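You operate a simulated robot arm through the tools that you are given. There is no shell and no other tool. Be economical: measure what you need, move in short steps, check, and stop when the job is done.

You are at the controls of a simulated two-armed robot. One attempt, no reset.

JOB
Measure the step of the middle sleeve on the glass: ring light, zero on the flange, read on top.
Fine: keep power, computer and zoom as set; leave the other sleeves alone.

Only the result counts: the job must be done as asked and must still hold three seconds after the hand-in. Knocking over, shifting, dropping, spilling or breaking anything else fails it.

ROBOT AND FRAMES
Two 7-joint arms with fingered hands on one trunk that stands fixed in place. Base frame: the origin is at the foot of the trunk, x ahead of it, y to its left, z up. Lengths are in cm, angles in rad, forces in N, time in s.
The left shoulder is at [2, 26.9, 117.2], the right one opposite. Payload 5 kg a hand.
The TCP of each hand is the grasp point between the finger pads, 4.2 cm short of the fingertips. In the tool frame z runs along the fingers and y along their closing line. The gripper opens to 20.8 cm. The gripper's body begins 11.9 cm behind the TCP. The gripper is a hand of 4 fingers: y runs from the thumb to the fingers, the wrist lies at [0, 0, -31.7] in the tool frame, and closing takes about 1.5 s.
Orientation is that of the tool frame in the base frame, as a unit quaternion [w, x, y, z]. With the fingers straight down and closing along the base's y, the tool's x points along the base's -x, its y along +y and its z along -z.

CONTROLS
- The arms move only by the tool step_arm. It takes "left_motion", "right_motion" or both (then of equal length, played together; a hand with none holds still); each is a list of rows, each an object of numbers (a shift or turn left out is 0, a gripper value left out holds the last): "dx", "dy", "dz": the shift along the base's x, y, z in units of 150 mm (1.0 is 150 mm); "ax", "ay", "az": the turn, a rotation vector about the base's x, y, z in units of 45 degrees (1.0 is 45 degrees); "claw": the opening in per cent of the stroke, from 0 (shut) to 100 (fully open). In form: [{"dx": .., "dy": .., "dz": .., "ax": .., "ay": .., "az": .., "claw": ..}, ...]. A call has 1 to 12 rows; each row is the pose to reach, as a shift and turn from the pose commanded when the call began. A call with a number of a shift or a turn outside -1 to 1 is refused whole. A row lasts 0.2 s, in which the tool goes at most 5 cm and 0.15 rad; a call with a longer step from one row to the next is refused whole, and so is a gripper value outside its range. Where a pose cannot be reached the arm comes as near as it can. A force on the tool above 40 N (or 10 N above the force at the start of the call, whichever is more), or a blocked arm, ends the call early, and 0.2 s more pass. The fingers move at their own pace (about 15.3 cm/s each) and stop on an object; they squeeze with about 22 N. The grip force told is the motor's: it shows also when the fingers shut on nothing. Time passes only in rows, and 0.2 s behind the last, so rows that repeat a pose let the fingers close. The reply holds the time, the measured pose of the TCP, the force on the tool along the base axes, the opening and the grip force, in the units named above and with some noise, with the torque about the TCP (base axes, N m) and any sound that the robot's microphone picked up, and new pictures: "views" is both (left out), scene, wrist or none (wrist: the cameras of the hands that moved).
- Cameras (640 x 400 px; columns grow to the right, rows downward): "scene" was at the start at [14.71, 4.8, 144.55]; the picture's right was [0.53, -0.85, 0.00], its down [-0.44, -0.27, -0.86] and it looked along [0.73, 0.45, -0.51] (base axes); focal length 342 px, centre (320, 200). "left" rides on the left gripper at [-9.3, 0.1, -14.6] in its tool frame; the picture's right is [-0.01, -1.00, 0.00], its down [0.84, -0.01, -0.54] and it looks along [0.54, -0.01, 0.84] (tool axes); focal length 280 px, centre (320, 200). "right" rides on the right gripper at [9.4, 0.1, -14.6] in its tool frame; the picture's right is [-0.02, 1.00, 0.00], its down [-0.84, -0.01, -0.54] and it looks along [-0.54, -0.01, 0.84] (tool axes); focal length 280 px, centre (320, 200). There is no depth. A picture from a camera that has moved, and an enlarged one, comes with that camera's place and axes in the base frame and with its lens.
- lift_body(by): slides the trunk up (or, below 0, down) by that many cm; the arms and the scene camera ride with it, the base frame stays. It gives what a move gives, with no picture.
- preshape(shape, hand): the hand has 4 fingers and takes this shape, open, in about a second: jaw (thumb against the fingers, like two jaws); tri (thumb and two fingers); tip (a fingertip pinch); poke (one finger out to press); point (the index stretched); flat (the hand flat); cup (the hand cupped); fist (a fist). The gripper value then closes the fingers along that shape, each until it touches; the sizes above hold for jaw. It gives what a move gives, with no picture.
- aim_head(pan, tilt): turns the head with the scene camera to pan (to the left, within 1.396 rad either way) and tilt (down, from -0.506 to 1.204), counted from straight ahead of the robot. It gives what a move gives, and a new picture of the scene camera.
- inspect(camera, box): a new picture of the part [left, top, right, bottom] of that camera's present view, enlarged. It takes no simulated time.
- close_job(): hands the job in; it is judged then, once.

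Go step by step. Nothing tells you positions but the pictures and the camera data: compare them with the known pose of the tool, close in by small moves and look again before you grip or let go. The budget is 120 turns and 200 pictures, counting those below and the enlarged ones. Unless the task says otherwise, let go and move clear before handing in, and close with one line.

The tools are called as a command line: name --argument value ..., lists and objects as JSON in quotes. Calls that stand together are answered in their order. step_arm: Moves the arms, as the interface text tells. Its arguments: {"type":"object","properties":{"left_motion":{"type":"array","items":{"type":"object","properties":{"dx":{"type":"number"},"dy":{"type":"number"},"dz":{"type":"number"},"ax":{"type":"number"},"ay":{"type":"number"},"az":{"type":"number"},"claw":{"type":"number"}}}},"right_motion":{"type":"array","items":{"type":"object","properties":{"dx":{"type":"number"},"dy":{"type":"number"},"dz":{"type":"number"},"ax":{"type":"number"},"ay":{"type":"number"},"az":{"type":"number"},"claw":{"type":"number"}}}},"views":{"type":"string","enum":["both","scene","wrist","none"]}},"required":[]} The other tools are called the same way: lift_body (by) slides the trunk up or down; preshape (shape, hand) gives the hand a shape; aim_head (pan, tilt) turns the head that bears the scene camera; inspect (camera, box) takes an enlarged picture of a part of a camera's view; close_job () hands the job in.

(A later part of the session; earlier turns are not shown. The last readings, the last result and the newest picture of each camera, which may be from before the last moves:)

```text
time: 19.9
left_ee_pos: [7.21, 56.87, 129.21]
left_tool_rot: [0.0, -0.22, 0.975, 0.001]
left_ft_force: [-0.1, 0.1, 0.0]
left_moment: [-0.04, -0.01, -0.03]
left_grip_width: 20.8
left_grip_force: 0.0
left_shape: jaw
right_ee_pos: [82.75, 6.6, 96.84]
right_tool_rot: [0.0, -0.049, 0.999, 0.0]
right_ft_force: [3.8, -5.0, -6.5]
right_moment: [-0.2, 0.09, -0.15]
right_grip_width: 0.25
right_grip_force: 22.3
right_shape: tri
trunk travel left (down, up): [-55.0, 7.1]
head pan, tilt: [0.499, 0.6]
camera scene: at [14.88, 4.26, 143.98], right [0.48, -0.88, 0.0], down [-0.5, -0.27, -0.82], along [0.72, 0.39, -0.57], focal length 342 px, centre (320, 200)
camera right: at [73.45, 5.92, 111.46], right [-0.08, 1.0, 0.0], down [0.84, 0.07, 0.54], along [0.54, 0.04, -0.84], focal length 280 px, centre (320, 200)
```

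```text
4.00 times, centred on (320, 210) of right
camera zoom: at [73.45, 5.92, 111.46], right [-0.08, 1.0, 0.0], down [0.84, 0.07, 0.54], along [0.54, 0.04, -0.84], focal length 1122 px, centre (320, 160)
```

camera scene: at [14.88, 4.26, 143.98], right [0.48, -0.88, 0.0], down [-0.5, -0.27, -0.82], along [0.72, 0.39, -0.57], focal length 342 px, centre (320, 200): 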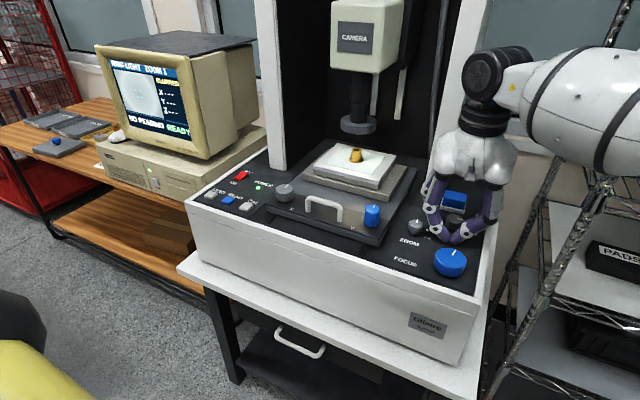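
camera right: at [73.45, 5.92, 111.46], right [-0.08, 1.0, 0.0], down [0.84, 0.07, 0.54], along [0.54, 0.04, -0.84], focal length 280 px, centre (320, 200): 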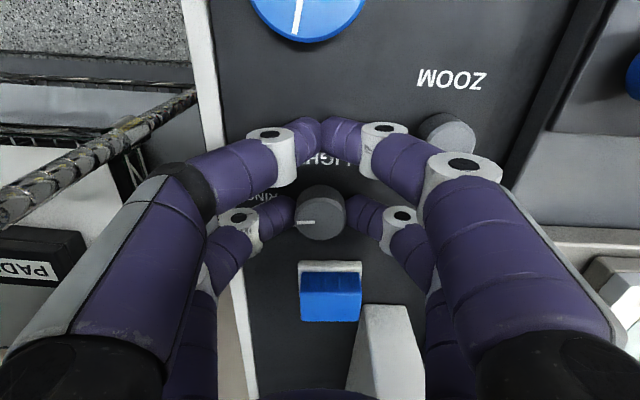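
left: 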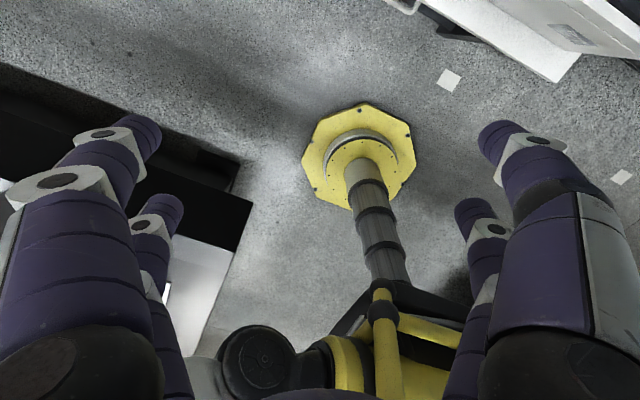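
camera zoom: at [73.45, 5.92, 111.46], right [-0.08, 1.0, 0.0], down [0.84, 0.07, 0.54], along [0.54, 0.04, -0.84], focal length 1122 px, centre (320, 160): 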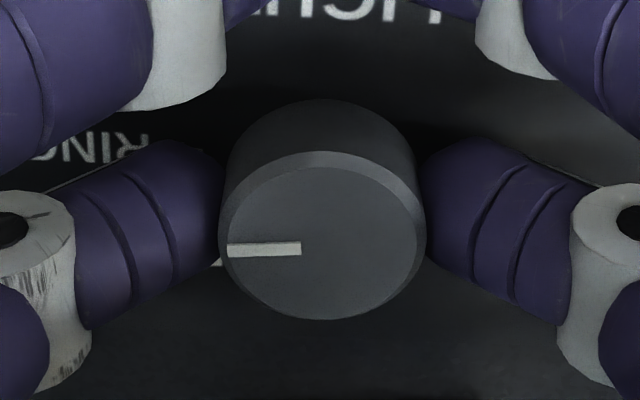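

The screen now says RING LIGHT, ZOOM 1. I'll open slightly (the ZOOM knob is close) and lift straight up.

step_arm --right_motion '[{"claw": 25}, {"claw": 25}, {"claw": 25}, {"dz": 0.1}, {"dz": 0.3}, {"dz": 0.5}]' --views "both"

inspect --camera "scene" --box '[90, 45, 210, 145]'

inspect --camera "right" --box '[220, 60, 420, 240]'

```text
time: 21.3
left_ee_pos: [7.07, 56.95, 129.14]
left_tool_rot: [0.001, -0.222, 0.975, 0.001]
left_ft_force: [-1.5, 1.4, -0.1]
left_moment: [0.02, -0.11, 0.0]
left_grip_width: 20.79
left_grip_force: 0.0
left_shape: jaw
right_ee_pos: [82.58, 6.81, 104.41]
right_tool_rot: [0.0, -0.051, 0.999, 0.0]
right_ft_force: [0.3, 0.1, 0.4]
right_moment: [-0.04, -0.08, 0.01]
right_grip_width: 5.18
right_grip_force: 0.0
right_shape: tri
trunk travel left (down, up): [-55.0, 7.1]
head pan, tilt: [0.499, 0.6]
camera scene: at [14.74, 4.29, 144.01], right [0.48, -0.88, 0.0], down [-0.5, -0.27, -0.83], along [0.72, 0.4, -0.56], focal length 342 px, centre (320, 200)
camera right: at [73.29, 6.06, 119.09], right [-0.09, 1.0, 0.0], down [0.84, 0.07, 0.54], along [0.54, 0.05, -0.84], focal length 280 px, centre (320, 200)
```

scene: 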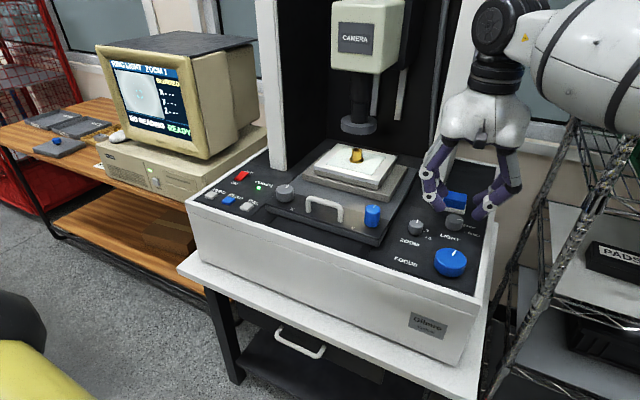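
right: 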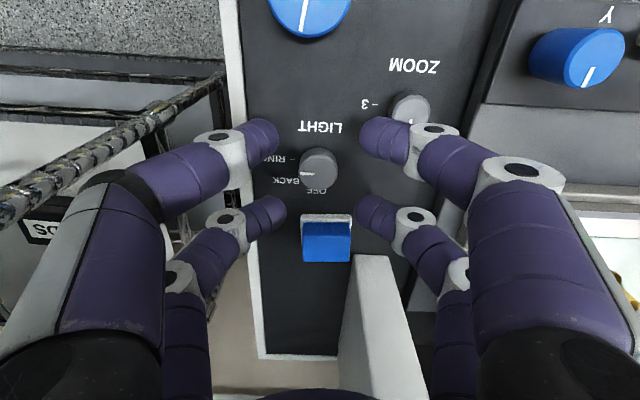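

```text
4.00 times, centred on (150, 95) of scene
camera zoom: at [14.74, 4.29, 144.01], right [0.48, -0.88, 0.0], down [-0.5, -0.27, -0.83], along [0.72, 0.4, -0.56], focal length 1370 px, centre (1000, 620)
```

zoom: 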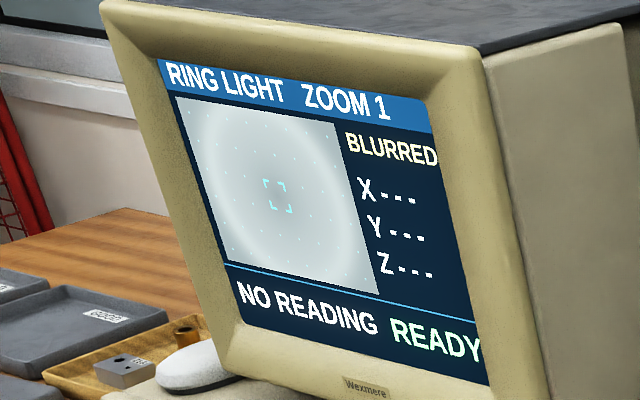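

```text
2.22 times, centred on (320, 150) of right
camera zoom: at [73.29, 6.06, 119.09], right [-0.09, 1.0, 0.0], down [0.84, 0.07, 0.54], along [0.54, 0.05, -0.84], focal length 623 px, centre (320, 311)
```

zoom: 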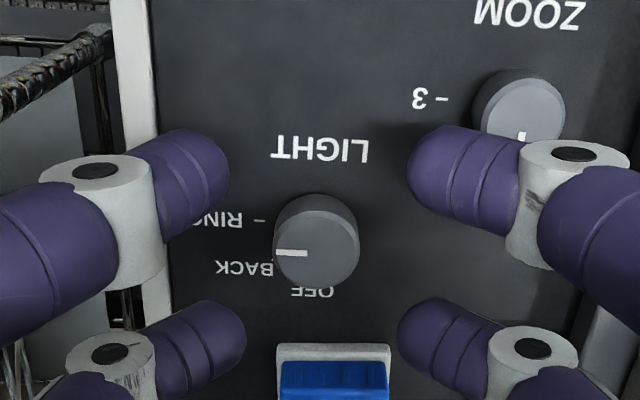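

RING is set. Next is the FOCUS knob at about (71.1, 4.7, top z 96); I'll move the right hand over it, open.

step_arm --right_motion '[{"dz": 0.2}, {"dx": -0.25, "dy": -0.05, "dz": 0.3, "claw": 50}, {"dx": -0.5, "dy": -0.1, "dz": 0.3}, {"dx": -0.77, "dy": -0.14, "dz": 0.3}, {"dx": -0.77, "dy": -0.14, "dz": 0.1}]' --views "both"

```text
time: 22.5
left_ee_pos: [7.23, 57.03, 129.05]
left_tool_rot: [0.0, -0.221, 0.975, 0.0]
left_ft_force: [0.2, 0.5, -0.6]
left_moment: [-0.05, 0.12, 0.0]
left_grip_width: 20.8
left_grip_force: 0.1
left_shape: jaw
right_ee_pos: [71.22, 4.56, 105.72]
right_tool_rot: [0.0, -0.05, 0.999, 0.0]
right_ft_force: [0.0, -0.3, 0.6]
right_moment: [-0.02, 0.12, -0.02]
right_grip_width: 10.35
right_grip_force: 0.1
right_shape: tri
trunk travel left (down, up): [-55.0, 7.1]
head pan, tilt: [0.499, 0.6]
camera scene: at [14.92, 4.32, 143.96], right [0.48, -0.88, 0.0], down [-0.5, -0.27, -0.82], along [0.72, 0.39, -0.57], focal length 342 px, centre (320, 200)
camera right: at [61.91, 3.85, 120.45], right [-0.08, 1.0, 0.0], down [0.84, 0.07, 0.54], along [0.54, 0.05, -0.84], focal length 280 px, centre (320, 200)
```

scene: 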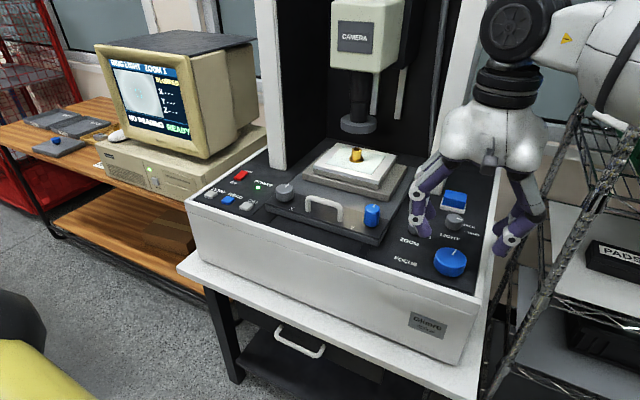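
right: 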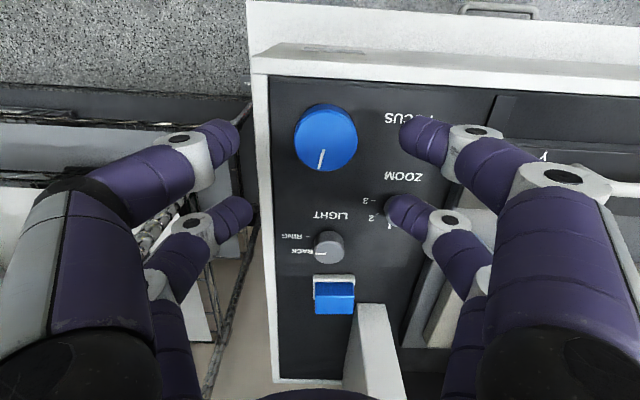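

step_arm --right_motion '[{"dx": -0.05, "dy": 0.036, "dz": -0.2}, {"dx": -0.05, "dy": 0.036, "dz": -0.4}, {"dx": -0.05, "dy": 0.036, "dz": -0.54}, {"dx": -0.05, "dy": 0.036, "dz": -0.54, "claw": 0}, {"dx": -0.05, "dy": 0.036, "dz": -0.54}, {"dx": -0.05, "dy": 0.036, "dz": -0.54}, {"dx": -0.05, "dy": 0.036, "dz": -0.54}, {"dx": -0.05, "dy": 0.036, "dz": -0.54}]' --views "both"

```text
time: 24.3
left_ee_pos: [7.1, 56.92, 129.08]
left_tool_rot: [0.0, -0.222, 0.975, 0.0]
left_ft_force: [-1.0, -0.1, -1.1]
left_moment: [0.01, -0.01, -0.03]
left_grip_width: 20.82
left_grip_force: 0.1
left_shape: jaw
right_ee_pos: [70.41, 5.14, 97.7]
right_tool_rot: [-0.001, -0.05, 0.999, -0.001]
right_ft_force: [-0.5, -1.0, -5.5]
right_moment: [-0.03, 0.0, 0.03]
right_grip_width: 1.17
right_grip_force: 21.9
right_shape: tri
trunk travel left (down, up): [-55.0, 7.1]
head pan, tilt: [0.499, 0.6]
camera scene: at [14.85, 4.28, 143.99], right [0.48, -0.88, 0.0], down [-0.5, -0.27, -0.82], along [0.72, 0.39, -0.57], focal length 342 px, centre (320, 200)
camera right: at [61.11, 4.37, 112.28], right [-0.08, 1.0, 0.0], down [0.84, 0.07, 0.54], along [0.54, 0.05, -0.84], focal length 280 px, centre (320, 200)
```

scene: 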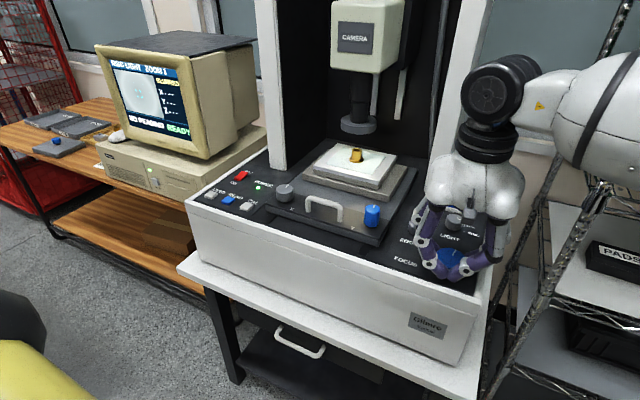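
right: 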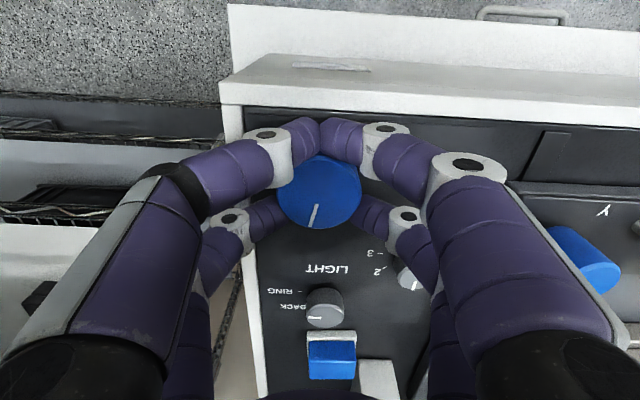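

The four fingers cage the focus knob. I'll test a 30° clockwise turn and look at the screen.

step_arm --right_motion '[{"az": -0.17}, {"az": -0.34}, {"az": -0.51}, {"az": -0.67}, {"az": -0.67}]' --views "wrist"

inspect --camera "scene" --box '[90, 45, 210, 145]'

```text
time: 25.0
left_ee_pos: [7.11, 56.81, 129.14]
left_tool_rot: [0.0, -0.22, 0.975, 0.0]
left_ft_force: [1.0, 0.8, -0.8]
left_moment: [-0.08, 0.16, 0.04]
left_grip_width: 20.77
left_grip_force: 0.0
left_shape: jaw
right_ee_pos: [70.37, 5.65, 97.24]
right_tool_rot: [-0.006, 0.12, 0.993, 0.008]
right_ft_force: [2.3, -6.6, 24.9]
right_moment: [-0.61, -0.42, -0.08]
right_grip_width: 1.28
right_grip_force: 21.4
right_shape: tri
trunk travel left (down, up): [-55.0, 7.1]
head pan, tilt: [0.499, 0.6]
stopped in row 3 (right hand): the force on the tool passed its limit at 56 N (the readings are from after the stop); the commanded pose is now the measured one
camera right: at [61.6, 7.74, 112.1], right [0.25, 0.97, 0.01], down [0.82, -0.22, 0.53], along [0.51, -0.12, -0.85], focal length 280 px, centre (320, 200)
```

right: 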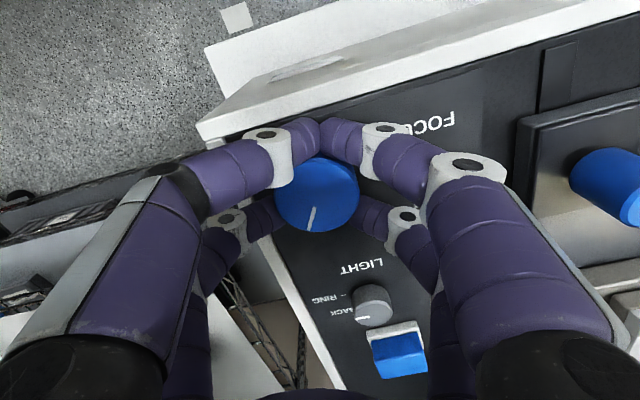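

```text
4.00 times, centred on (150, 95) of scene
camera zoom: at [14.82, 4.27, 144.02], right [0.48, -0.88, 0.0], down [-0.5, -0.27, -0.83], along [0.72, 0.39, -0.56], focal length 1370 px, centre (1000, 620)
```

zoom: 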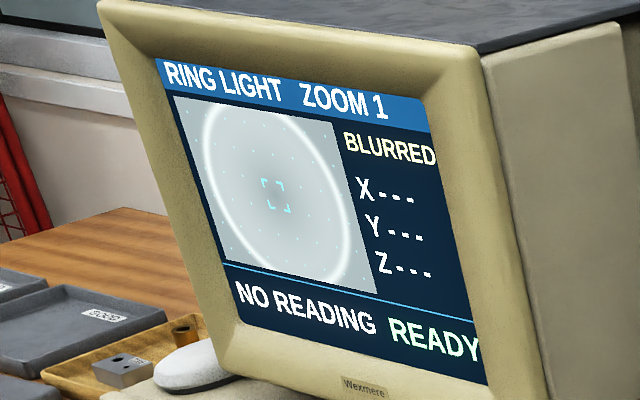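

Focusing works: the bright ring got sharper with clockwise turning, but a fingertip is pressing down on something (probably the rim). I'll raise 0.7 cm and continue gently.

step_arm --right_motion '[{"dz": 0.045}, {"dz": 0.045}]' --views "none"

inspect --camera "scene" --box '[400, 190, 530, 300]'

inspect --camera "right" --box '[190, 90, 450, 260]'

```text
time: 25.6
left_ee_pos: [7.19, 57.0, 129.02]
left_tool_rot: [-0.001, -0.221, 0.975, 0.0]
left_ft_force: [-0.4, 1.0, -1.6]
left_moment: [-0.07, 0.01, 0.0]
left_grip_width: 20.79
left_grip_force: 0.1
left_shape: jaw
right_ee_pos: [70.51, 5.59, 97.49]
right_tool_rot: [-0.007, 0.12, 0.993, 0.006]
right_ft_force: [13.5, -9.0, -8.2]
right_moment: [-0.29, -0.29, 0.0]
right_grip_width: 1.2
right_grip_force: 22.1
right_shape: tri
trunk travel left (down, up): [-55.0, 7.1]
head pan, tilt: [0.499, 0.6]
```

```text
3.64 times, centred on (465, 245) of scene
camera zoom: at [14.95, 4.31, 143.96], right [0.48, -0.88, 0.0], down [-0.5, -0.27, -0.82], along [0.72, 0.39, -0.57], focal length 1245 px, centre (-207, 36)
```

zoom: 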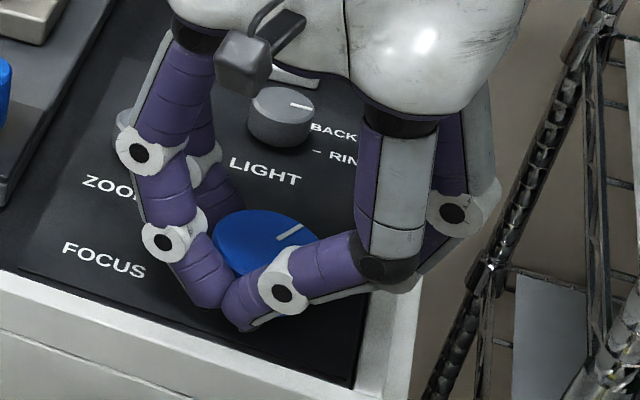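

```text
2.35 times, centred on (320, 175) of right
camera zoom: at [61.62, 7.77, 112.31], right [0.25, 0.97, 0.01], down [0.82, -0.22, 0.52], along [0.51, -0.12, -0.85], focal length 660 px, centre (320, 259)
```

zoom: 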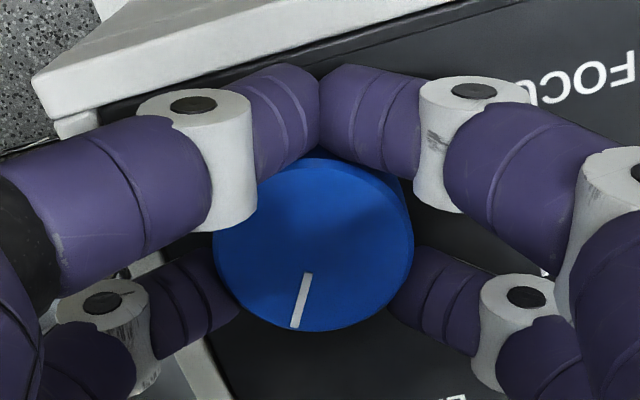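

step_arm --right_motion '[{"dz": 0.03}, {"dz": 0.03, "az": -0.11}, {"dz": 0.03, "az": -0.22}, {"dz": 0.03, "az": -0.22}]' --views "none"

inspect --camera "scene" --box '[90, 45, 210, 145]'

```text
time: 26.2
left_ee_pos: [7.16, 56.9, 129.16]
left_tool_rot: [0.0, -0.221, 0.975, -0.001]
left_ft_force: [0.8, 0.2, -0.5]
left_moment: [0.03, 0.08, 0.03]
left_grip_width: 20.77
left_grip_force: 0.1
left_shape: jaw
right_ee_pos: [70.39, 5.49, 97.68]
right_tool_rot: [-0.007, 0.151, 0.989, 0.006]
right_ft_force: [10.4, -2.5, -8.8]
right_moment: [-0.01, -0.03, 0.0]
right_grip_width: 1.07
right_grip_force: 21.9
right_shape: tri
trunk travel left (down, up): [-55.0, 7.1]
head pan, tilt: [0.499, 0.6]
stopped in row 2 (right hand): the force on the tool passed its limit at 42 N (the readings are from after the stop); the commanded pose is now the measured one
```

```text
4.00 times, centred on (150, 95) of scene
camera zoom: at [14.96, 4.25, 143.98], right [0.48, -0.88, 0.0], down [-0.5, -0.27, -0.82], along [0.72, 0.4, -0.57], focal length 1370 px, centre (1000, 620)
```

zoom: 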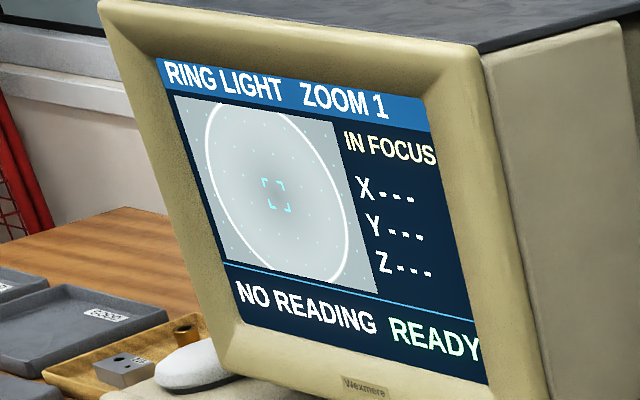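

The screen now says IN FOCUS with a sharp large circle, probably the flange edge. I need a better grip that won't bind, so I'll release, lift, turn the hand back counter-clockwise and shift so the front pair can hold the knob on its diameter.

step_arm --right_motion '[{"claw": 45}, {"claw": 45}, {"claw": 45}, {"dz": 0.2}, {"dz": 0.4, "az": 0.15}, {"dz": 0.4, "az": 0.33, "dx": 0.1}, {"dz": 0.4, "az": 0.5, "dx": 0.2}, {"dz": 0.4, "az": 0.67, "dx": 0.23, "dy": 0.04}, {"dz": 0.4, "az": 0.84, "dx": 0.23, "dy": 0.07}, {"dz": 0.4, "az": 0.96, "dx": 0.23, "dy": 0.07}]' --views "both"

inspect --camera "scene" --box '[90, 45, 210, 145]'

```text
time: 28.4
left_ee_pos: [7.2, 56.9, 129.22]
left_tool_rot: [-0.001, -0.221, 0.975, -0.001]
left_ft_force: [0.2, 0.2, -0.4]
left_moment: [-0.02, 0.01, -0.02]
left_grip_width: 20.78
left_grip_force: 0.1
left_shape: jaw
right_ee_pos: [73.72, 6.7, 103.94]
right_tool_rot: [-0.008, -0.226, 0.974, 0.002]
right_ft_force: [0.4, 0.1, -1.0]
right_moment: [-0.01, 0.01, -0.02]
right_grip_width: 9.32
right_grip_force: 0.1
right_shape: tri
trunk travel left (down, up): [-55.0, 7.1]
head pan, tilt: [0.499, 0.6]
camera scene: at [14.83, 4.27, 143.99], right [0.48, -0.88, 0.0], down [-0.5, -0.27, -0.82], along [0.72, 0.39, -0.57], focal length 342 px, centre (320, 200)
camera right: at [65.5, 2.75, 118.72], right [-0.43, 0.9, 0.01], down [0.77, 0.36, 0.52], along [0.47, 0.23, -0.85], focal length 280 px, centre (320, 200)
```

scene: 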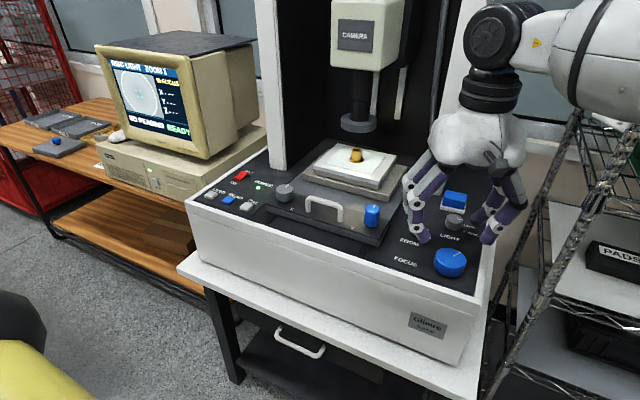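
right: 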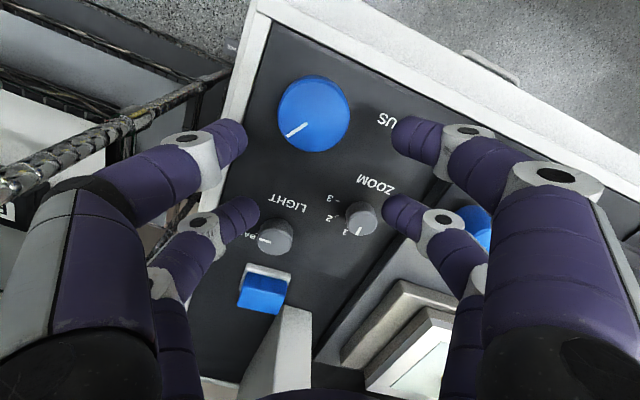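

```text
4.00 times, centred on (150, 95) of scene
camera zoom: at [14.83, 4.27, 143.99], right [0.48, -0.88, 0.0], down [-0.5, -0.27, -0.82], along [0.72, 0.39, -0.57], focal length 1370 px, centre (1000, 620)
```

zoom: 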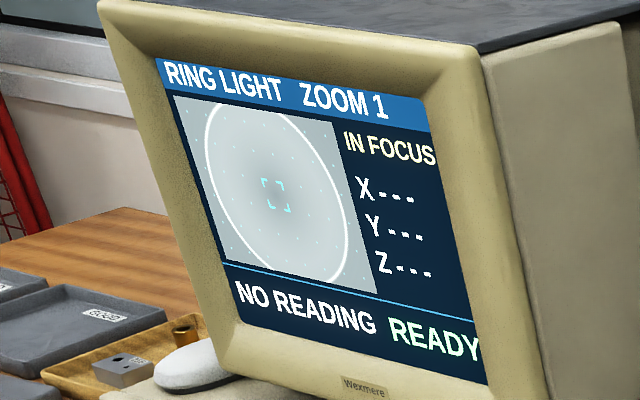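

Still in focus after release. Now I'll lower so the front pair straddles the FOCUS knob, and grip.

step_arm --right_motion '[{"dx": 0.016, "dy": -0.02, "dz": -0.2}, {"dx": 0.016, "dy": -0.02, "dz": -0.41}, {"dx": 0.016, "dy": -0.02, "dz": -0.41, "claw": 0}, {"dx": 0.016, "dy": -0.02, "dz": -0.41}, {"dx": 0.016, "dy": -0.02, "dz": -0.41}, {"dx": 0.016, "dy": -0.02, "dz": -0.41}, {"dx": 0.016, "dy": -0.02, "dz": -0.41}]' --views "wrist"

inspect --camera "scene" --box '[400, 190, 530, 300]'

```text
time: 30.0
left_ee_pos: [7.09, 56.97, 129.04]
left_tool_rot: [0.0, -0.221, 0.975, 0.0]
left_ft_force: [0.6, -1.4, 0.6]
left_moment: [0.01, -0.01, 0.02]
left_grip_width: 20.79
left_grip_force: 0.1
left_shape: jaw
right_ee_pos: [73.81, 6.34, 97.65]
right_tool_rot: [-0.009, -0.226, 0.974, 0.002]
right_ft_force: [0.7, 1.0, -4.2]
right_moment: [0.01, -0.14, -0.01]
right_grip_width: 3.17
right_grip_force: 22.1
right_shape: tri
trunk travel left (down, up): [-55.0, 7.1]
head pan, tilt: [0.499, 0.6]
camera right: at [65.64, 2.44, 112.51], right [-0.42, 0.91, 0.01], down [0.77, 0.36, 0.52], along [0.47, 0.23, -0.85], focal length 280 px, centre (320, 200)
```

right: 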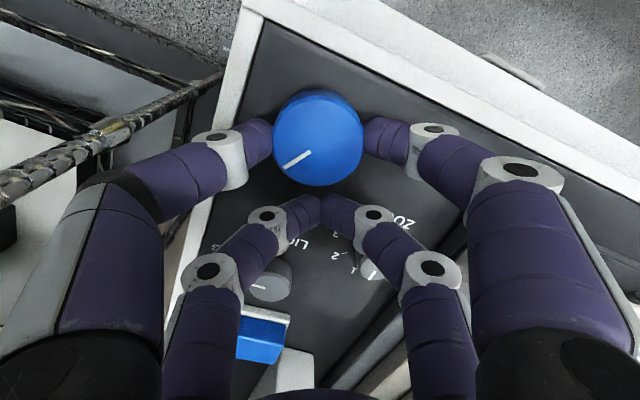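

```text
3.64 times, centred on (465, 245) of scene
camera zoom: at [14.84, 4.29, 143.99], right [0.48, -0.88, 0.0], down [-0.5, -0.27, -0.82], along [0.72, 0.39, -0.57], focal length 1245 px, centre (-207, 36)
```

zoom: 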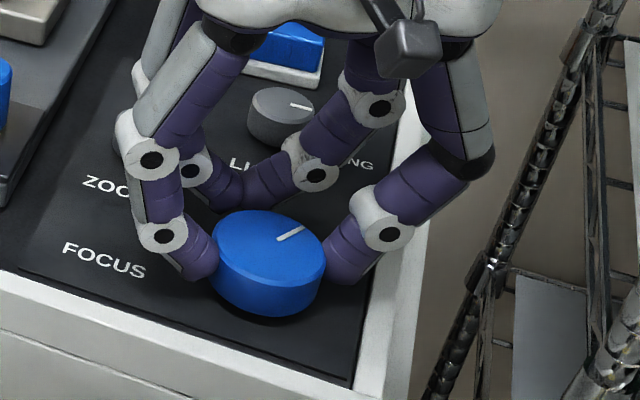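

A firm, well-centred grip. I'll turn 24° clockwise about the knob axis and read the screen.

step_arm --right_motion '[{"dx": 0.011, "dy": -0.028, "az": -0.178}, {"dx": 0.019, "dy": -0.057, "az": -0.356}, {"dx": 0.022, "dy": -0.086, "az": -0.533}, {"dx": 0.022, "dy": -0.086, "az": -0.533}]' --views "none"

inspect --camera "scene" --box '[90, 45, 210, 145]'

```text
time: 31.0
left_ee_pos: [7.04, 57.02, 129.08]
left_tool_rot: [0.0, -0.222, 0.975, 0.0]
left_ft_force: [0.1, -0.7, -0.4]
left_moment: [0.01, -0.03, -0.03]
left_grip_width: 20.8
left_grip_force: 0.0
left_shape: jaw
right_ee_pos: [74.06, 5.24, 97.57]
right_tool_rot: [-0.009, -0.016, 1.0, 0.003]
right_ft_force: [-5.8, 5.8, -3.7]
right_moment: [0.18, 0.01, -0.13]
right_grip_width: 3.15
right_grip_force: 21.8
right_shape: tri
trunk travel left (down, up): [-55.0, 7.1]
head pan, tilt: [0.499, 0.6]
```

```text
4.00 times, centred on (150, 95) of scene
camera zoom: at [14.81, 4.31, 143.99], right [0.48, -0.88, 0.0], down [-0.5, -0.27, -0.83], along [0.72, 0.4, -0.56], focal length 1370 px, centre (1000, 620)
```

zoom: 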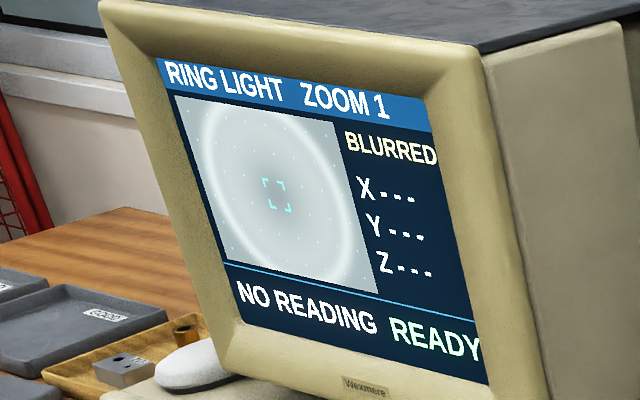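

step_arm --right_motion '[{"dx": -0.001, "dy": -0.03, "az": -0.178}, {"dx": -0.006, "dy": -0.059, "az": -0.356}, {"dx": -0.015, "dy": -0.087, "az": -0.533}, {"dx": -0.015, "dy": -0.087, "az": -0.533}]' --views "none"

inspect --camera "scene" --box '[90, 45, 210, 145]'

inspect --camera "right" --box '[0, 0, 640, 400]'

```text
time: 32.0
left_ee_pos: [7.07, 56.9, 129.28]
left_tool_rot: [0.001, -0.221, 0.975, 0.0]
left_ft_force: [0.1, -1.0, 0.9]
left_moment: [0.17, 0.01, 0.01]
left_grip_width: 20.82
left_grip_force: 0.0
left_shape: jaw
right_ee_pos: [73.94, 3.95, 97.7]
right_tool_rot: [-0.007, 0.192, 0.981, 0.008]
right_ft_force: [-8.6, 11.2, -3.8]
right_moment: [0.44, 0.11, -0.16]
right_grip_width: 3.03
right_grip_force: 22.0
right_shape: tri
trunk travel left (down, up): [-55.0, 7.1]
head pan, tilt: [0.499, 0.6]
```

```text
4.00 times, centred on (150, 95) of scene
camera zoom: at [14.8, 4.19, 144.0], right [0.48, -0.88, 0.0], down [-0.5, -0.27, -0.83], along [0.72, 0.4, -0.56], focal length 1370 px, centre (1000, 620)
```

zoom: 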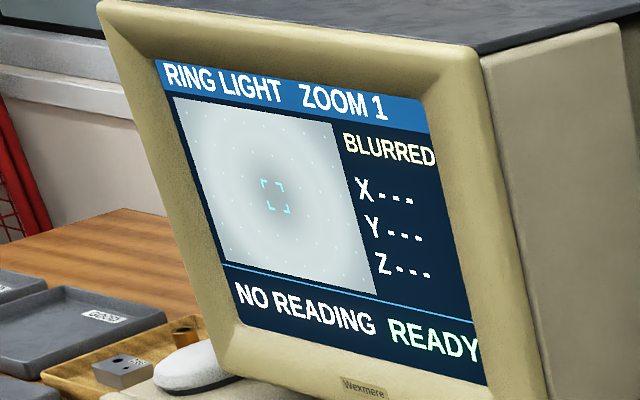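

```text
1.00 times, centred on (320, 200) of right (not enlarged: the box is as wide or as high as the picture)
camera zoom: at [65.54, 7.3, 112.57], right [0.39, 0.92, 0.01], down [0.78, -0.34, 0.52], along [0.49, -0.2, -0.85], focal length 280 px, centre (320, 200)
```

zoom: 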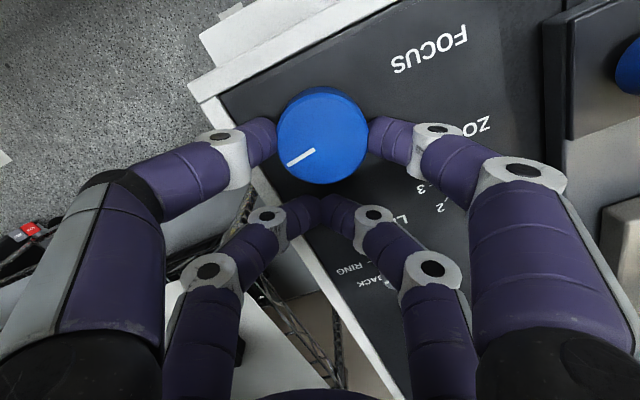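

A dark centre is starting to condense, so clockwise is likely heading to the top rim. I'll regrip: open a little, swing back counter-clockwise around the knob and close.

step_arm --right_motion '[{"claw": 38}, {"claw": 38}, {"claw": 38}, {"dx": 0.009, "dy": 0.028, "az": 0.178}, {"dx": 0.014, "dy": 0.057, "az": 0.356}, {"dx": 0.015, "dy": 0.087, "az": 0.533}, {"dx": 0.012, "dy": 0.116, "az": 0.711}, {"dx": 0.004, "dy": 0.145, "az": 0.889}, {"dx": -0.003, "dy": 0.163, "az": 1.0}, {"dx": -0.003, "dy": 0.163, "az": 1.0, "claw": 0}, {"dx": -0.003, "dy": 0.163, "az": 1.0, "claw": 0}, {"dx": -0.003, "dy": 0.163, "az": 1.0, "claw": 0}]' --views "wrist"

inspect --camera "scene" --box '[90, 45, 210, 145]'

```text
time: 34.6
left_ee_pos: [7.1, 56.95, 129.01]
left_tool_rot: [0.0, -0.221, 0.975, 0.0]
left_ft_force: [0.3, 0.4, 0.0]
left_moment: [-0.01, 0.0, -0.06]
left_grip_width: 20.79
left_grip_force: 0.1
left_shape: jaw
right_ee_pos: [73.96, 6.18, 97.65]
right_tool_rot: [-0.009, -0.199, 0.98, 0.003]
right_ft_force: [-0.4, -0.2, -1.9]
right_moment: [-0.08, -0.05, 0.0]
right_grip_width: 3.19
right_grip_force: 22.1
right_shape: tri
trunk travel left (down, up): [-55.0, 7.1]
head pan, tilt: [0.499, 0.6]
camera right: at [65.64, 2.75, 112.58], right [-0.38, 0.93, 0.01], down [0.79, 0.32, 0.52], along [0.48, 0.2, -0.85], focal length 280 px, centre (320, 200)
```

right: 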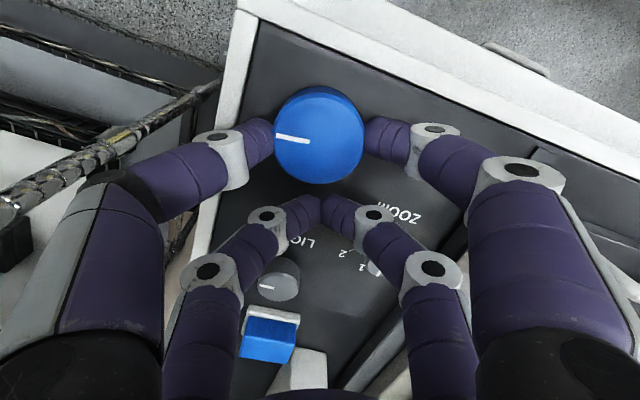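

```text
4.00 times, centred on (150, 95) of scene
camera zoom: at [14.83, 4.28, 143.99], right [0.48, -0.88, 0.0], down [-0.5, -0.27, -0.83], along [0.72, 0.4, -0.56], focal length 1370 px, centre (1000, 620)
```

zoom: 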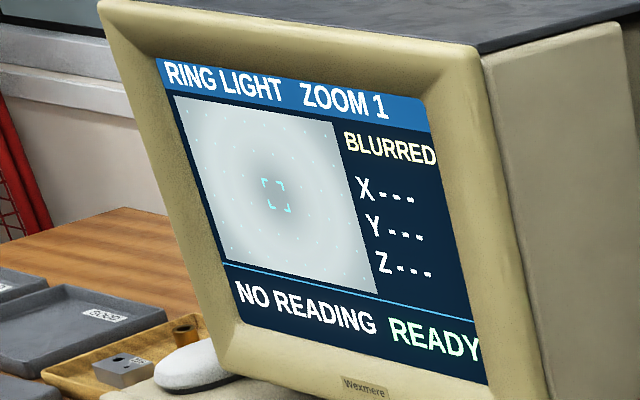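

step_arm --right_motion '[{"dx": 0.01, "dy": -0.029, "az": -0.178}, {"dx": 0.016, "dy": -0.057, "az": -0.356}, {"dx": 0.017, "dy": -0.087, "az": -0.533}, {"dx": 0.015, "dy": -0.117, "az": -0.711}, {"dx": 0.008, "dy": -0.146, "az": -0.889}, {"dx": 0.002, "dy": -0.163, "az": -1.0}, {"dx": 0.002, "dy": -0.163, "az": -1.0}]' --views "none"

inspect --camera "scene" --box '[90, 45, 210, 145]'

```text
time: 36.2
left_ee_pos: [7.16, 56.87, 129.14]
left_tool_rot: [0.0, -0.22, 0.975, 0.0]
left_ft_force: [-0.1, -0.6, 0.2]
left_moment: [0.1, 0.01, -0.01]
left_grip_width: 20.79
left_grip_force: 0.0
left_shape: jaw
right_ee_pos: [73.92, 3.86, 97.74]
right_tool_rot: [-0.008, 0.192, 0.981, 0.006]
right_ft_force: [-2.0, 8.9, -5.4]
right_moment: [0.36, -0.23, -0.17]
right_grip_width: 3.05
right_grip_force: 22.0
right_shape: tri
trunk travel left (down, up): [-55.0, 7.1]
head pan, tilt: [0.499, 0.6]
```

```text
4.00 times, centred on (150, 95) of scene
camera zoom: at [14.86, 4.25, 143.99], right [0.48, -0.88, 0.0], down [-0.5, -0.27, -0.82], along [0.72, 0.4, -0.57], focal length 1370 px, centre (1000, 620)
```

zoom: 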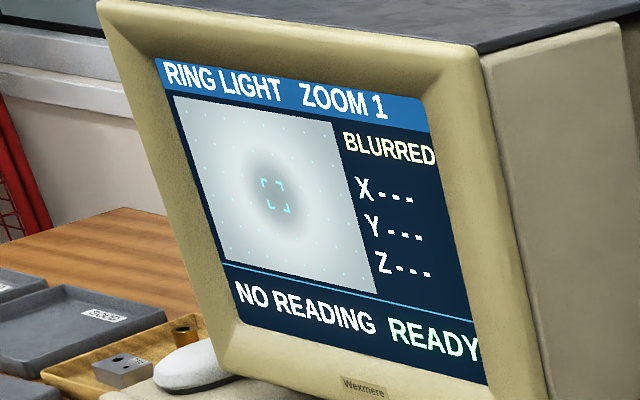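

The bore is now sharpening, so clockwise moves up to the top rim, and the first plane (the big circle) was the flange. I'll go back to the flange to zero first: turn 45° counter-clockwise, then release.

step_arm --right_motion '[{"dx": 0.006, "dy": 0.017, "az": 0.111}, {"dx": 0.013, "dy": 0.046, "az": 0.289}, {"dx": 0.015, "dy": 0.076, "az": 0.467}, {"dx": 0.014, "dy": 0.106, "az": 0.644}, {"dx": 0.008, "dy": 0.134, "az": 0.822}, {"dx": -0.002, "dy": 0.163, "az": 1.0}, {"dx": -0.002, "dy": 0.163, "az": 1.0}, {"dx": -0.002, "dy": 0.163, "az": 1.0, "claw": 38}, {"dx": -0.002, "dy": 0.163, "az": 1.0, "claw": 38}]' --views "none"

step_arm --right_motion '[{"dx": 0.01, "dy": -0.029, "az": -0.178}, {"dx": 0.016, "dy": -0.057, "az": -0.356}, {"dx": 0.017, "dy": -0.087, "az": -0.533}, {"dx": 0.015, "dy": -0.117, "az": -0.711}, {"dx": 0.008, "dy": -0.146, "az": -0.889}, {"dx": 0.002, "dy": -0.163, "az": -1.0}, {"dx": 0.002, "dy": -0.163, "az": -1.0, "claw": 0}, {"dx": 0.002, "dy": -0.163, "az": -1.0, "claw": 0}, {"dx": 0.002, "dy": -0.163, "az": -1.0, "claw": 0}]' --views "none"

step_arm --right_motion '[{"dx": 0.006, "dy": 0.017, "az": 0.111}, {"dx": 0.013, "dy": 0.046, "az": 0.289}, {"dx": 0.015, "dy": 0.076, "az": 0.467}, {"dx": 0.014, "dy": 0.106, "az": 0.644}, {"dx": 0.008, "dy": 0.134, "az": 0.822}, {"dx": 0.002, "dy": 0.15, "az": 0.92}, {"dx": 0.002, "dy": 0.15, "az": 0.92}]' --views "wrist"

inspect --camera "scene" --box '[90, 45, 210, 145]'

```text
time: 38.2
left_ee_pos: [7.18, 56.9, 129.14]
left_tool_rot: [0.0, -0.22, 0.975, 0.0]
left_ft_force: [0.9, 0.2, 0.5]
left_moment: [0.0, 0.01, -0.01]
left_grip_width: 20.83
left_grip_force: 0.0
left_shape: jaw
right_ee_pos: [73.99, 6.22, 97.61]
right_tool_rot: [-0.008, -0.199, 0.98, 0.003]
right_ft_force: [-0.4, -0.5, 0.7]
right_moment: [0.01, -0.03, 0.01]
right_grip_width: 7.86
right_grip_force: 0.1
right_shape: tri
trunk travel left (down, up): [-55.0, 7.1]
head pan, tilt: [0.499, 0.6]
```

```text
time: 40.2
left_ee_pos: [7.22, 56.87, 129.07]
left_tool_rot: [0.0, -0.22, 0.975, 0.0]
left_ft_force: [-0.8, -0.8, 0.8]
left_moment: [0.04, -0.01, -0.01]
left_grip_width: 20.81
left_grip_force: 0.0
left_shape: jaw
right_ee_pos: [74.18, 3.72, 97.67]
right_tool_rot: [-0.007, 0.19, 0.982, 0.006]
right_ft_force: [3.8, -0.8, -6.4]
right_moment: [-0.11, -0.27, -0.08]
right_grip_width: 2.99
right_grip_force: 21.8
right_shape: tri
trunk travel left (down, up): [-55.0, 7.1]
head pan, tilt: [0.499, 0.6]
```

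```text
time: 41.8
left_ee_pos: [7.22, 56.99, 129.13]
left_tool_rot: [0.001, -0.221, 0.975, 0.0]
left_ft_force: [0.4, -0.5, 0.9]
left_moment: [0.02, -0.01, 0.01]
left_grip_width: 20.81
left_grip_force: 0.1
left_shape: jaw
right_ee_pos: [74.24, 5.99, 97.82]
right_tool_rot: [-0.008, -0.168, 0.986, 0.003]
right_ft_force: [14.0, -3.4, -4.9]
right_moment: [-0.29, -0.62, 0.19]
right_grip_width: 3.04
right_grip_force: 21.9
right_shape: tri
trunk travel left (down, up): [-55.0, 7.1]
head pan, tilt: [0.499, 0.6]
camera right: at [65.68, 3.05, 112.55], right [-0.32, 0.95, 0.01], down [0.81, 0.27, 0.53], along [0.5, 0.17, -0.85], focal length 280 px, centre (320, 200)
```

right: 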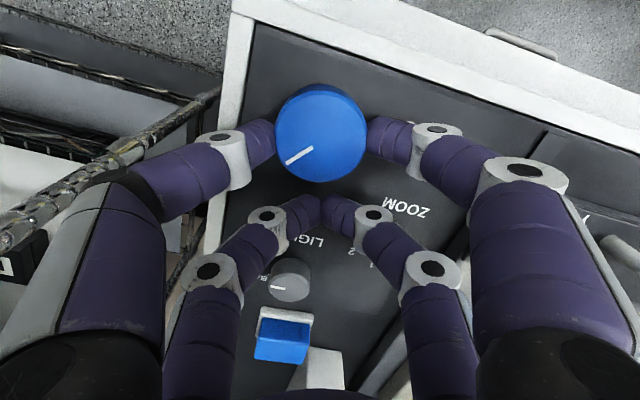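

```text
4.00 times, centred on (150, 95) of scene
camera zoom: at [14.94, 4.27, 143.98], right [0.48, -0.88, 0.0], down [-0.5, -0.27, -0.82], along [0.72, 0.4, -0.57], focal length 1370 px, centre (1000, 620)
```

zoom: 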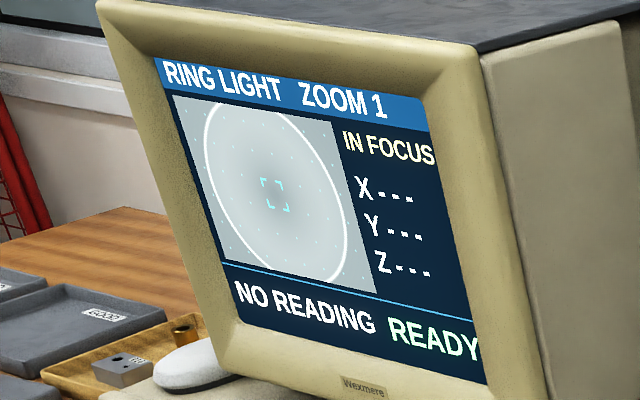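

Sharp and IN FOCUS on the flange again. I'll release the focus knob (staying around it) and start the left hand toward the ZERO button in poke shape.

step_arm --right_motion '[{"claw": 38}, {"claw": 38}, {"claw": 38}, {"claw": 38}]' --left_motion '[{"dx": 0.3}, {"dx": 0.6}, {"dx": 0.9}, {"dx": 1.0, "dy": 0.1}]' --views "none"

preshape --shape "poke" --hand "left"

step_arm --left_motion '[{"dx": 0.3}, {"dx": 0.6}, {"dx": 0.9}, {"dx": 1.0, "dy": 0.1}]' --views "none"

step_arm --left_motion '[{"dx": 0.3}, {"dx": 0.6}, {"dx": 0.8, "dz": -0.1}, {"dx": 0.9, "dy": 0.2, "dz": -0.3}]' --views "both"

```text
time: 42.8
left_ee_pos: [22.03, 58.74, 128.92]
left_tool_rot: [0.0, -0.222, 0.975, 0.0]
left_ft_force: [0.0, 1.3, 0.7]
left_moment: [-0.06, 0.0, 0.0]
left_grip_width: 20.79
left_grip_force: 0.1
left_shape: jaw
right_ee_pos: [73.97, 6.13, 97.91]
right_tool_rot: [-0.008, -0.169, 0.986, 0.002]
right_ft_force: [-1.0, 1.0, 0.9]
right_moment: [-0.08, 0.01, 0.02]
right_grip_width: 7.85
right_grip_force: 0.0
right_shape: tri
trunk travel left (down, up): [-55.0, 7.1]
head pan, tilt: [0.499, 0.6]
```

```text
time: 43.7
left_ee_pos: [22.08, 58.64, 129.0]
left_tool_rot: [0.0, -0.221, 0.975, 0.0]
left_ft_force: [0.0, 0.5, 0.3]
left_moment: [-0.02, 0.03, 0.03]
left_grip_width: 0.02
left_grip_force: 0.0
left_shape: poke
right_ee_pos: [74.06, 6.15, 97.73]
right_tool_rot: [-0.009, -0.169, 0.986, 0.003]
right_ft_force: [0.4, -0.3, -0.5]
right_moment: [-0.02, 0.02, 0.01]
right_grip_width: 7.87
right_grip_force: 0.1
right_shape: tri
trunk travel left (down, up): [-55.0, 7.1]
head pan, tilt: [0.499, 0.6]
```

```text
time: 44.7
left_ee_pos: [37.24, 60.13, 129.2]
left_tool_rot: [0.0, -0.221, 0.975, -0.001]
left_ft_force: [0.3, 0.6, -0.5]
left_moment: [-0.07, -0.1, 0.0]
left_grip_width: 0.0
left_grip_force: 0.0
left_shape: poke
right_ee_pos: [74.07, 6.24, 97.81]
right_tool_rot: [-0.009, -0.17, 0.985, 0.003]
right_ft_force: [-0.9, 0.5, 0.2]
right_moment: [-0.11, -0.09, 0.02]
right_grip_width: 7.86
right_grip_force: 0.0
right_shape: tri
trunk travel left (down, up): [-55.0, 7.1]
head pan, tilt: [0.499, 0.6]
```

```text
time: 45.7
left_ee_pos: [50.76, 63.18, 124.59]
left_tool_rot: [0.0, -0.222, 0.975, 0.0]
left_ft_force: [0.2, 0.8, -0.6]
left_moment: [-0.19, 0.0, 0.0]
left_grip_width: 0.0
left_grip_force: 0.0
left_shape: poke
right_ee_pos: [74.15, 6.29, 97.69]
right_tool_rot: [-0.01, -0.17, 0.985, 0.003]
right_ft_force: [0.0, 2.0, -0.9]
right_moment: [-0.23, 0.0, -0.02]
right_grip_width: 7.88
right_grip_force: 0.0
right_shape: tri
trunk travel left (down, up): [-55.0, 7.1]
head pan, tilt: [0.499, 0.6]
camera scene: at [14.88, 4.45, 143.96], right [0.48, -0.88, 0.0], down [-0.5, -0.27, -0.82], along [0.72, 0.39, -0.57], focal length 342 px, centre (320, 200)
camera left: at [59.27, 67.6, 139.11], right [0.45, -0.9, 0.0], down [-0.75, -0.37, 0.54], along [-0.48, -0.24, -0.84], focal length 280 px, centre (320, 200)
```

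scene: 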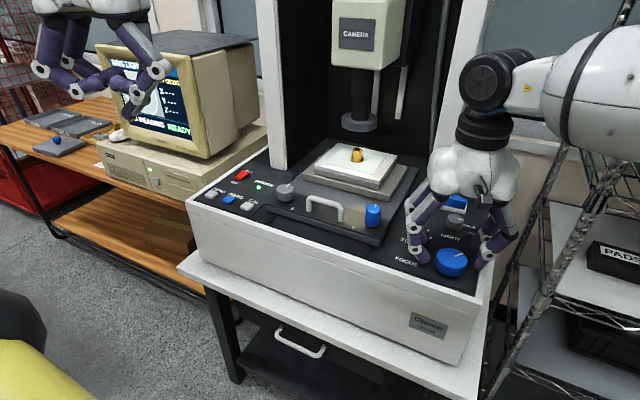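
left: 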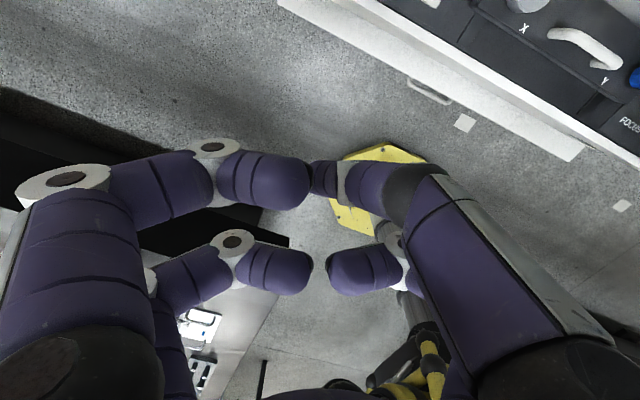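

step_arm --left_motion '[{"dx": 0.25, "dz": -0.15}, {"dx": 0.5, "dy": 0.05, "dz": -0.3}, {"dx": 0.75, "dy": 0.1, "dz": -0.5}, {"dx": 0.85, "dy": 0.15, "dz": -0.75}, {"dx": 0.85, "dy": 0.15, "dz": -1}]' --views "both"

inspect --camera "scene" --box '[90, 60, 290, 220]'

```text
time: 46.9
left_ee_pos: [63.63, 65.54, 109.46]
left_tool_rot: [-0.001, -0.222, 0.975, 0.0]
left_ft_force: [0.8, 0.2, -1.1]
left_moment: [-0.07, 0.14, -0.01]
left_grip_width: 0.0
left_grip_force: 0.1
left_shape: poke
right_ee_pos: [74.19, 6.08, 97.69]
right_tool_rot: [-0.009, -0.167, 0.986, 0.002]
right_ft_force: [0.3, 1.4, -1.1]
right_moment: [-0.06, 0.11, -0.02]
right_grip_width: 7.87
right_grip_force: 0.1
right_shape: tri
trunk travel left (down, up): [-55.0, 7.1]
head pan, tilt: [0.499, 0.6]
camera scene: at [14.94, 4.35, 143.96], right [0.48, -0.88, 0.0], down [-0.5, -0.27, -0.82], along [0.72, 0.39, -0.57], focal length 342 px, centre (320, 200)
camera left: at [71.98, 69.76, 124.05], right [0.44, -0.9, 0.0], down [-0.75, -0.37, 0.54], along [-0.48, -0.24, -0.84], focal length 280 px, centre (320, 200)
```

scene: 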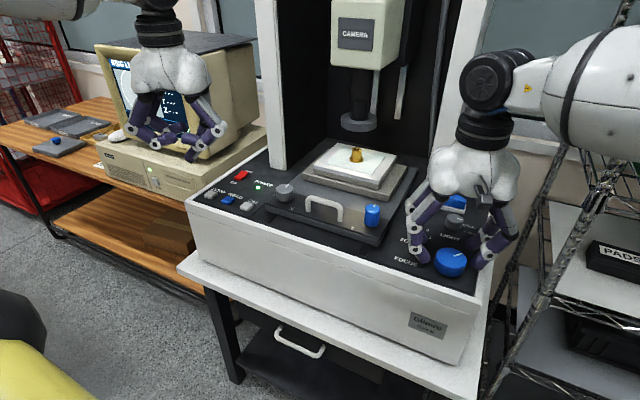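
left: 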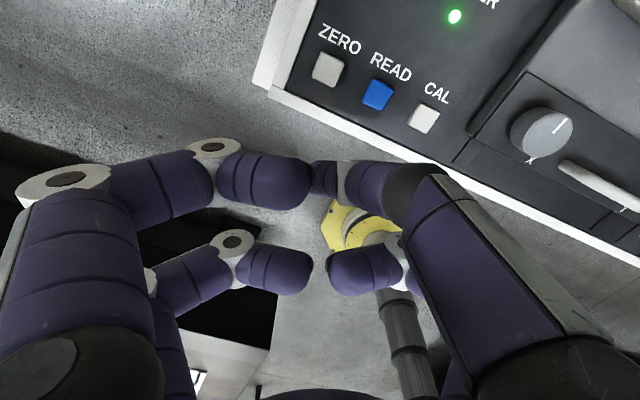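

```text
2.50 times, centred on (190, 140) of scene
camera zoom: at [14.94, 4.35, 143.96], right [0.48, -0.88, 0.0], down [-0.5, -0.27, -0.82], along [0.72, 0.39, -0.57], focal length 856 px, centre (645, 350)
```

zoom: 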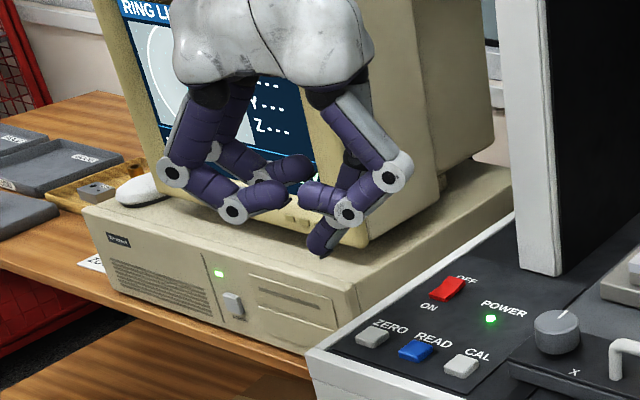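

The poke tip sits nearly on the tool axis about 4.4 cm below the TCP, and the ZERO button is near (68.4, 67.1, ~93). I'll move above it and look again.

step_arm --left_motion '[{"dx": 0.15, "dy": 0.03, "dz": -0.1}, {"dx": 0.32, "dy": 0.064, "dz": -0.3}, {"dx": 0.32, "dy": 0.064, "dz": -0.5}, {"dx": 0.32, "dy": 0.064, "dz": -0.5}]' --views "wrist"

inspect --camera "scene" --box '[150, 110, 290, 220]'

```text
time: 47.9
left_ee_pos: [68.19, 65.99, 101.99]
left_tool_rot: [0.001, -0.221, 0.975, 0.001]
left_ft_force: [-1.4, -0.1, 0.8]
left_moment: [0.08, -0.03, 0.03]
left_grip_width: 0.0
left_grip_force: 0.0
left_shape: poke
right_ee_pos: [74.17, 6.03, 97.84]
right_tool_rot: [-0.009, -0.169, 0.986, 0.003]
right_ft_force: [-0.2, -0.7, 0.7]
right_moment: [0.06, -0.03, 0.03]
right_grip_width: 7.85
right_grip_force: 0.2
right_shape: tri
trunk travel left (down, up): [-55.0, 7.1]
head pan, tilt: [0.499, 0.6]
camera left: at [76.56, 70.3, 116.61], right [0.44, -0.9, 0.0], down [-0.76, -0.37, 0.54], along [-0.48, -0.24, -0.84], focal length 280 px, centre (320, 200)
```

left: 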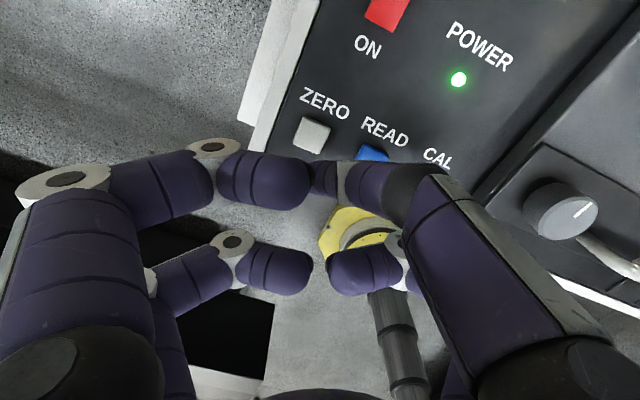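

```text
3.64 times, centred on (220, 165) of scene
camera zoom: at [14.78, 4.22, 144.01], right [0.48, -0.88, 0.0], down [-0.5, -0.27, -0.83], along [0.72, 0.4, -0.56], focal length 1245 px, centre (684, 327)
```

zoom: 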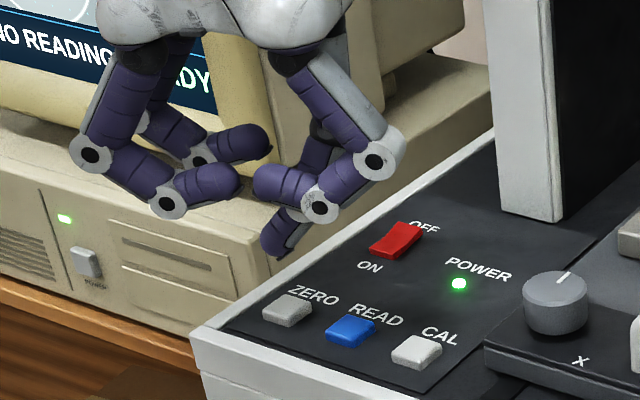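

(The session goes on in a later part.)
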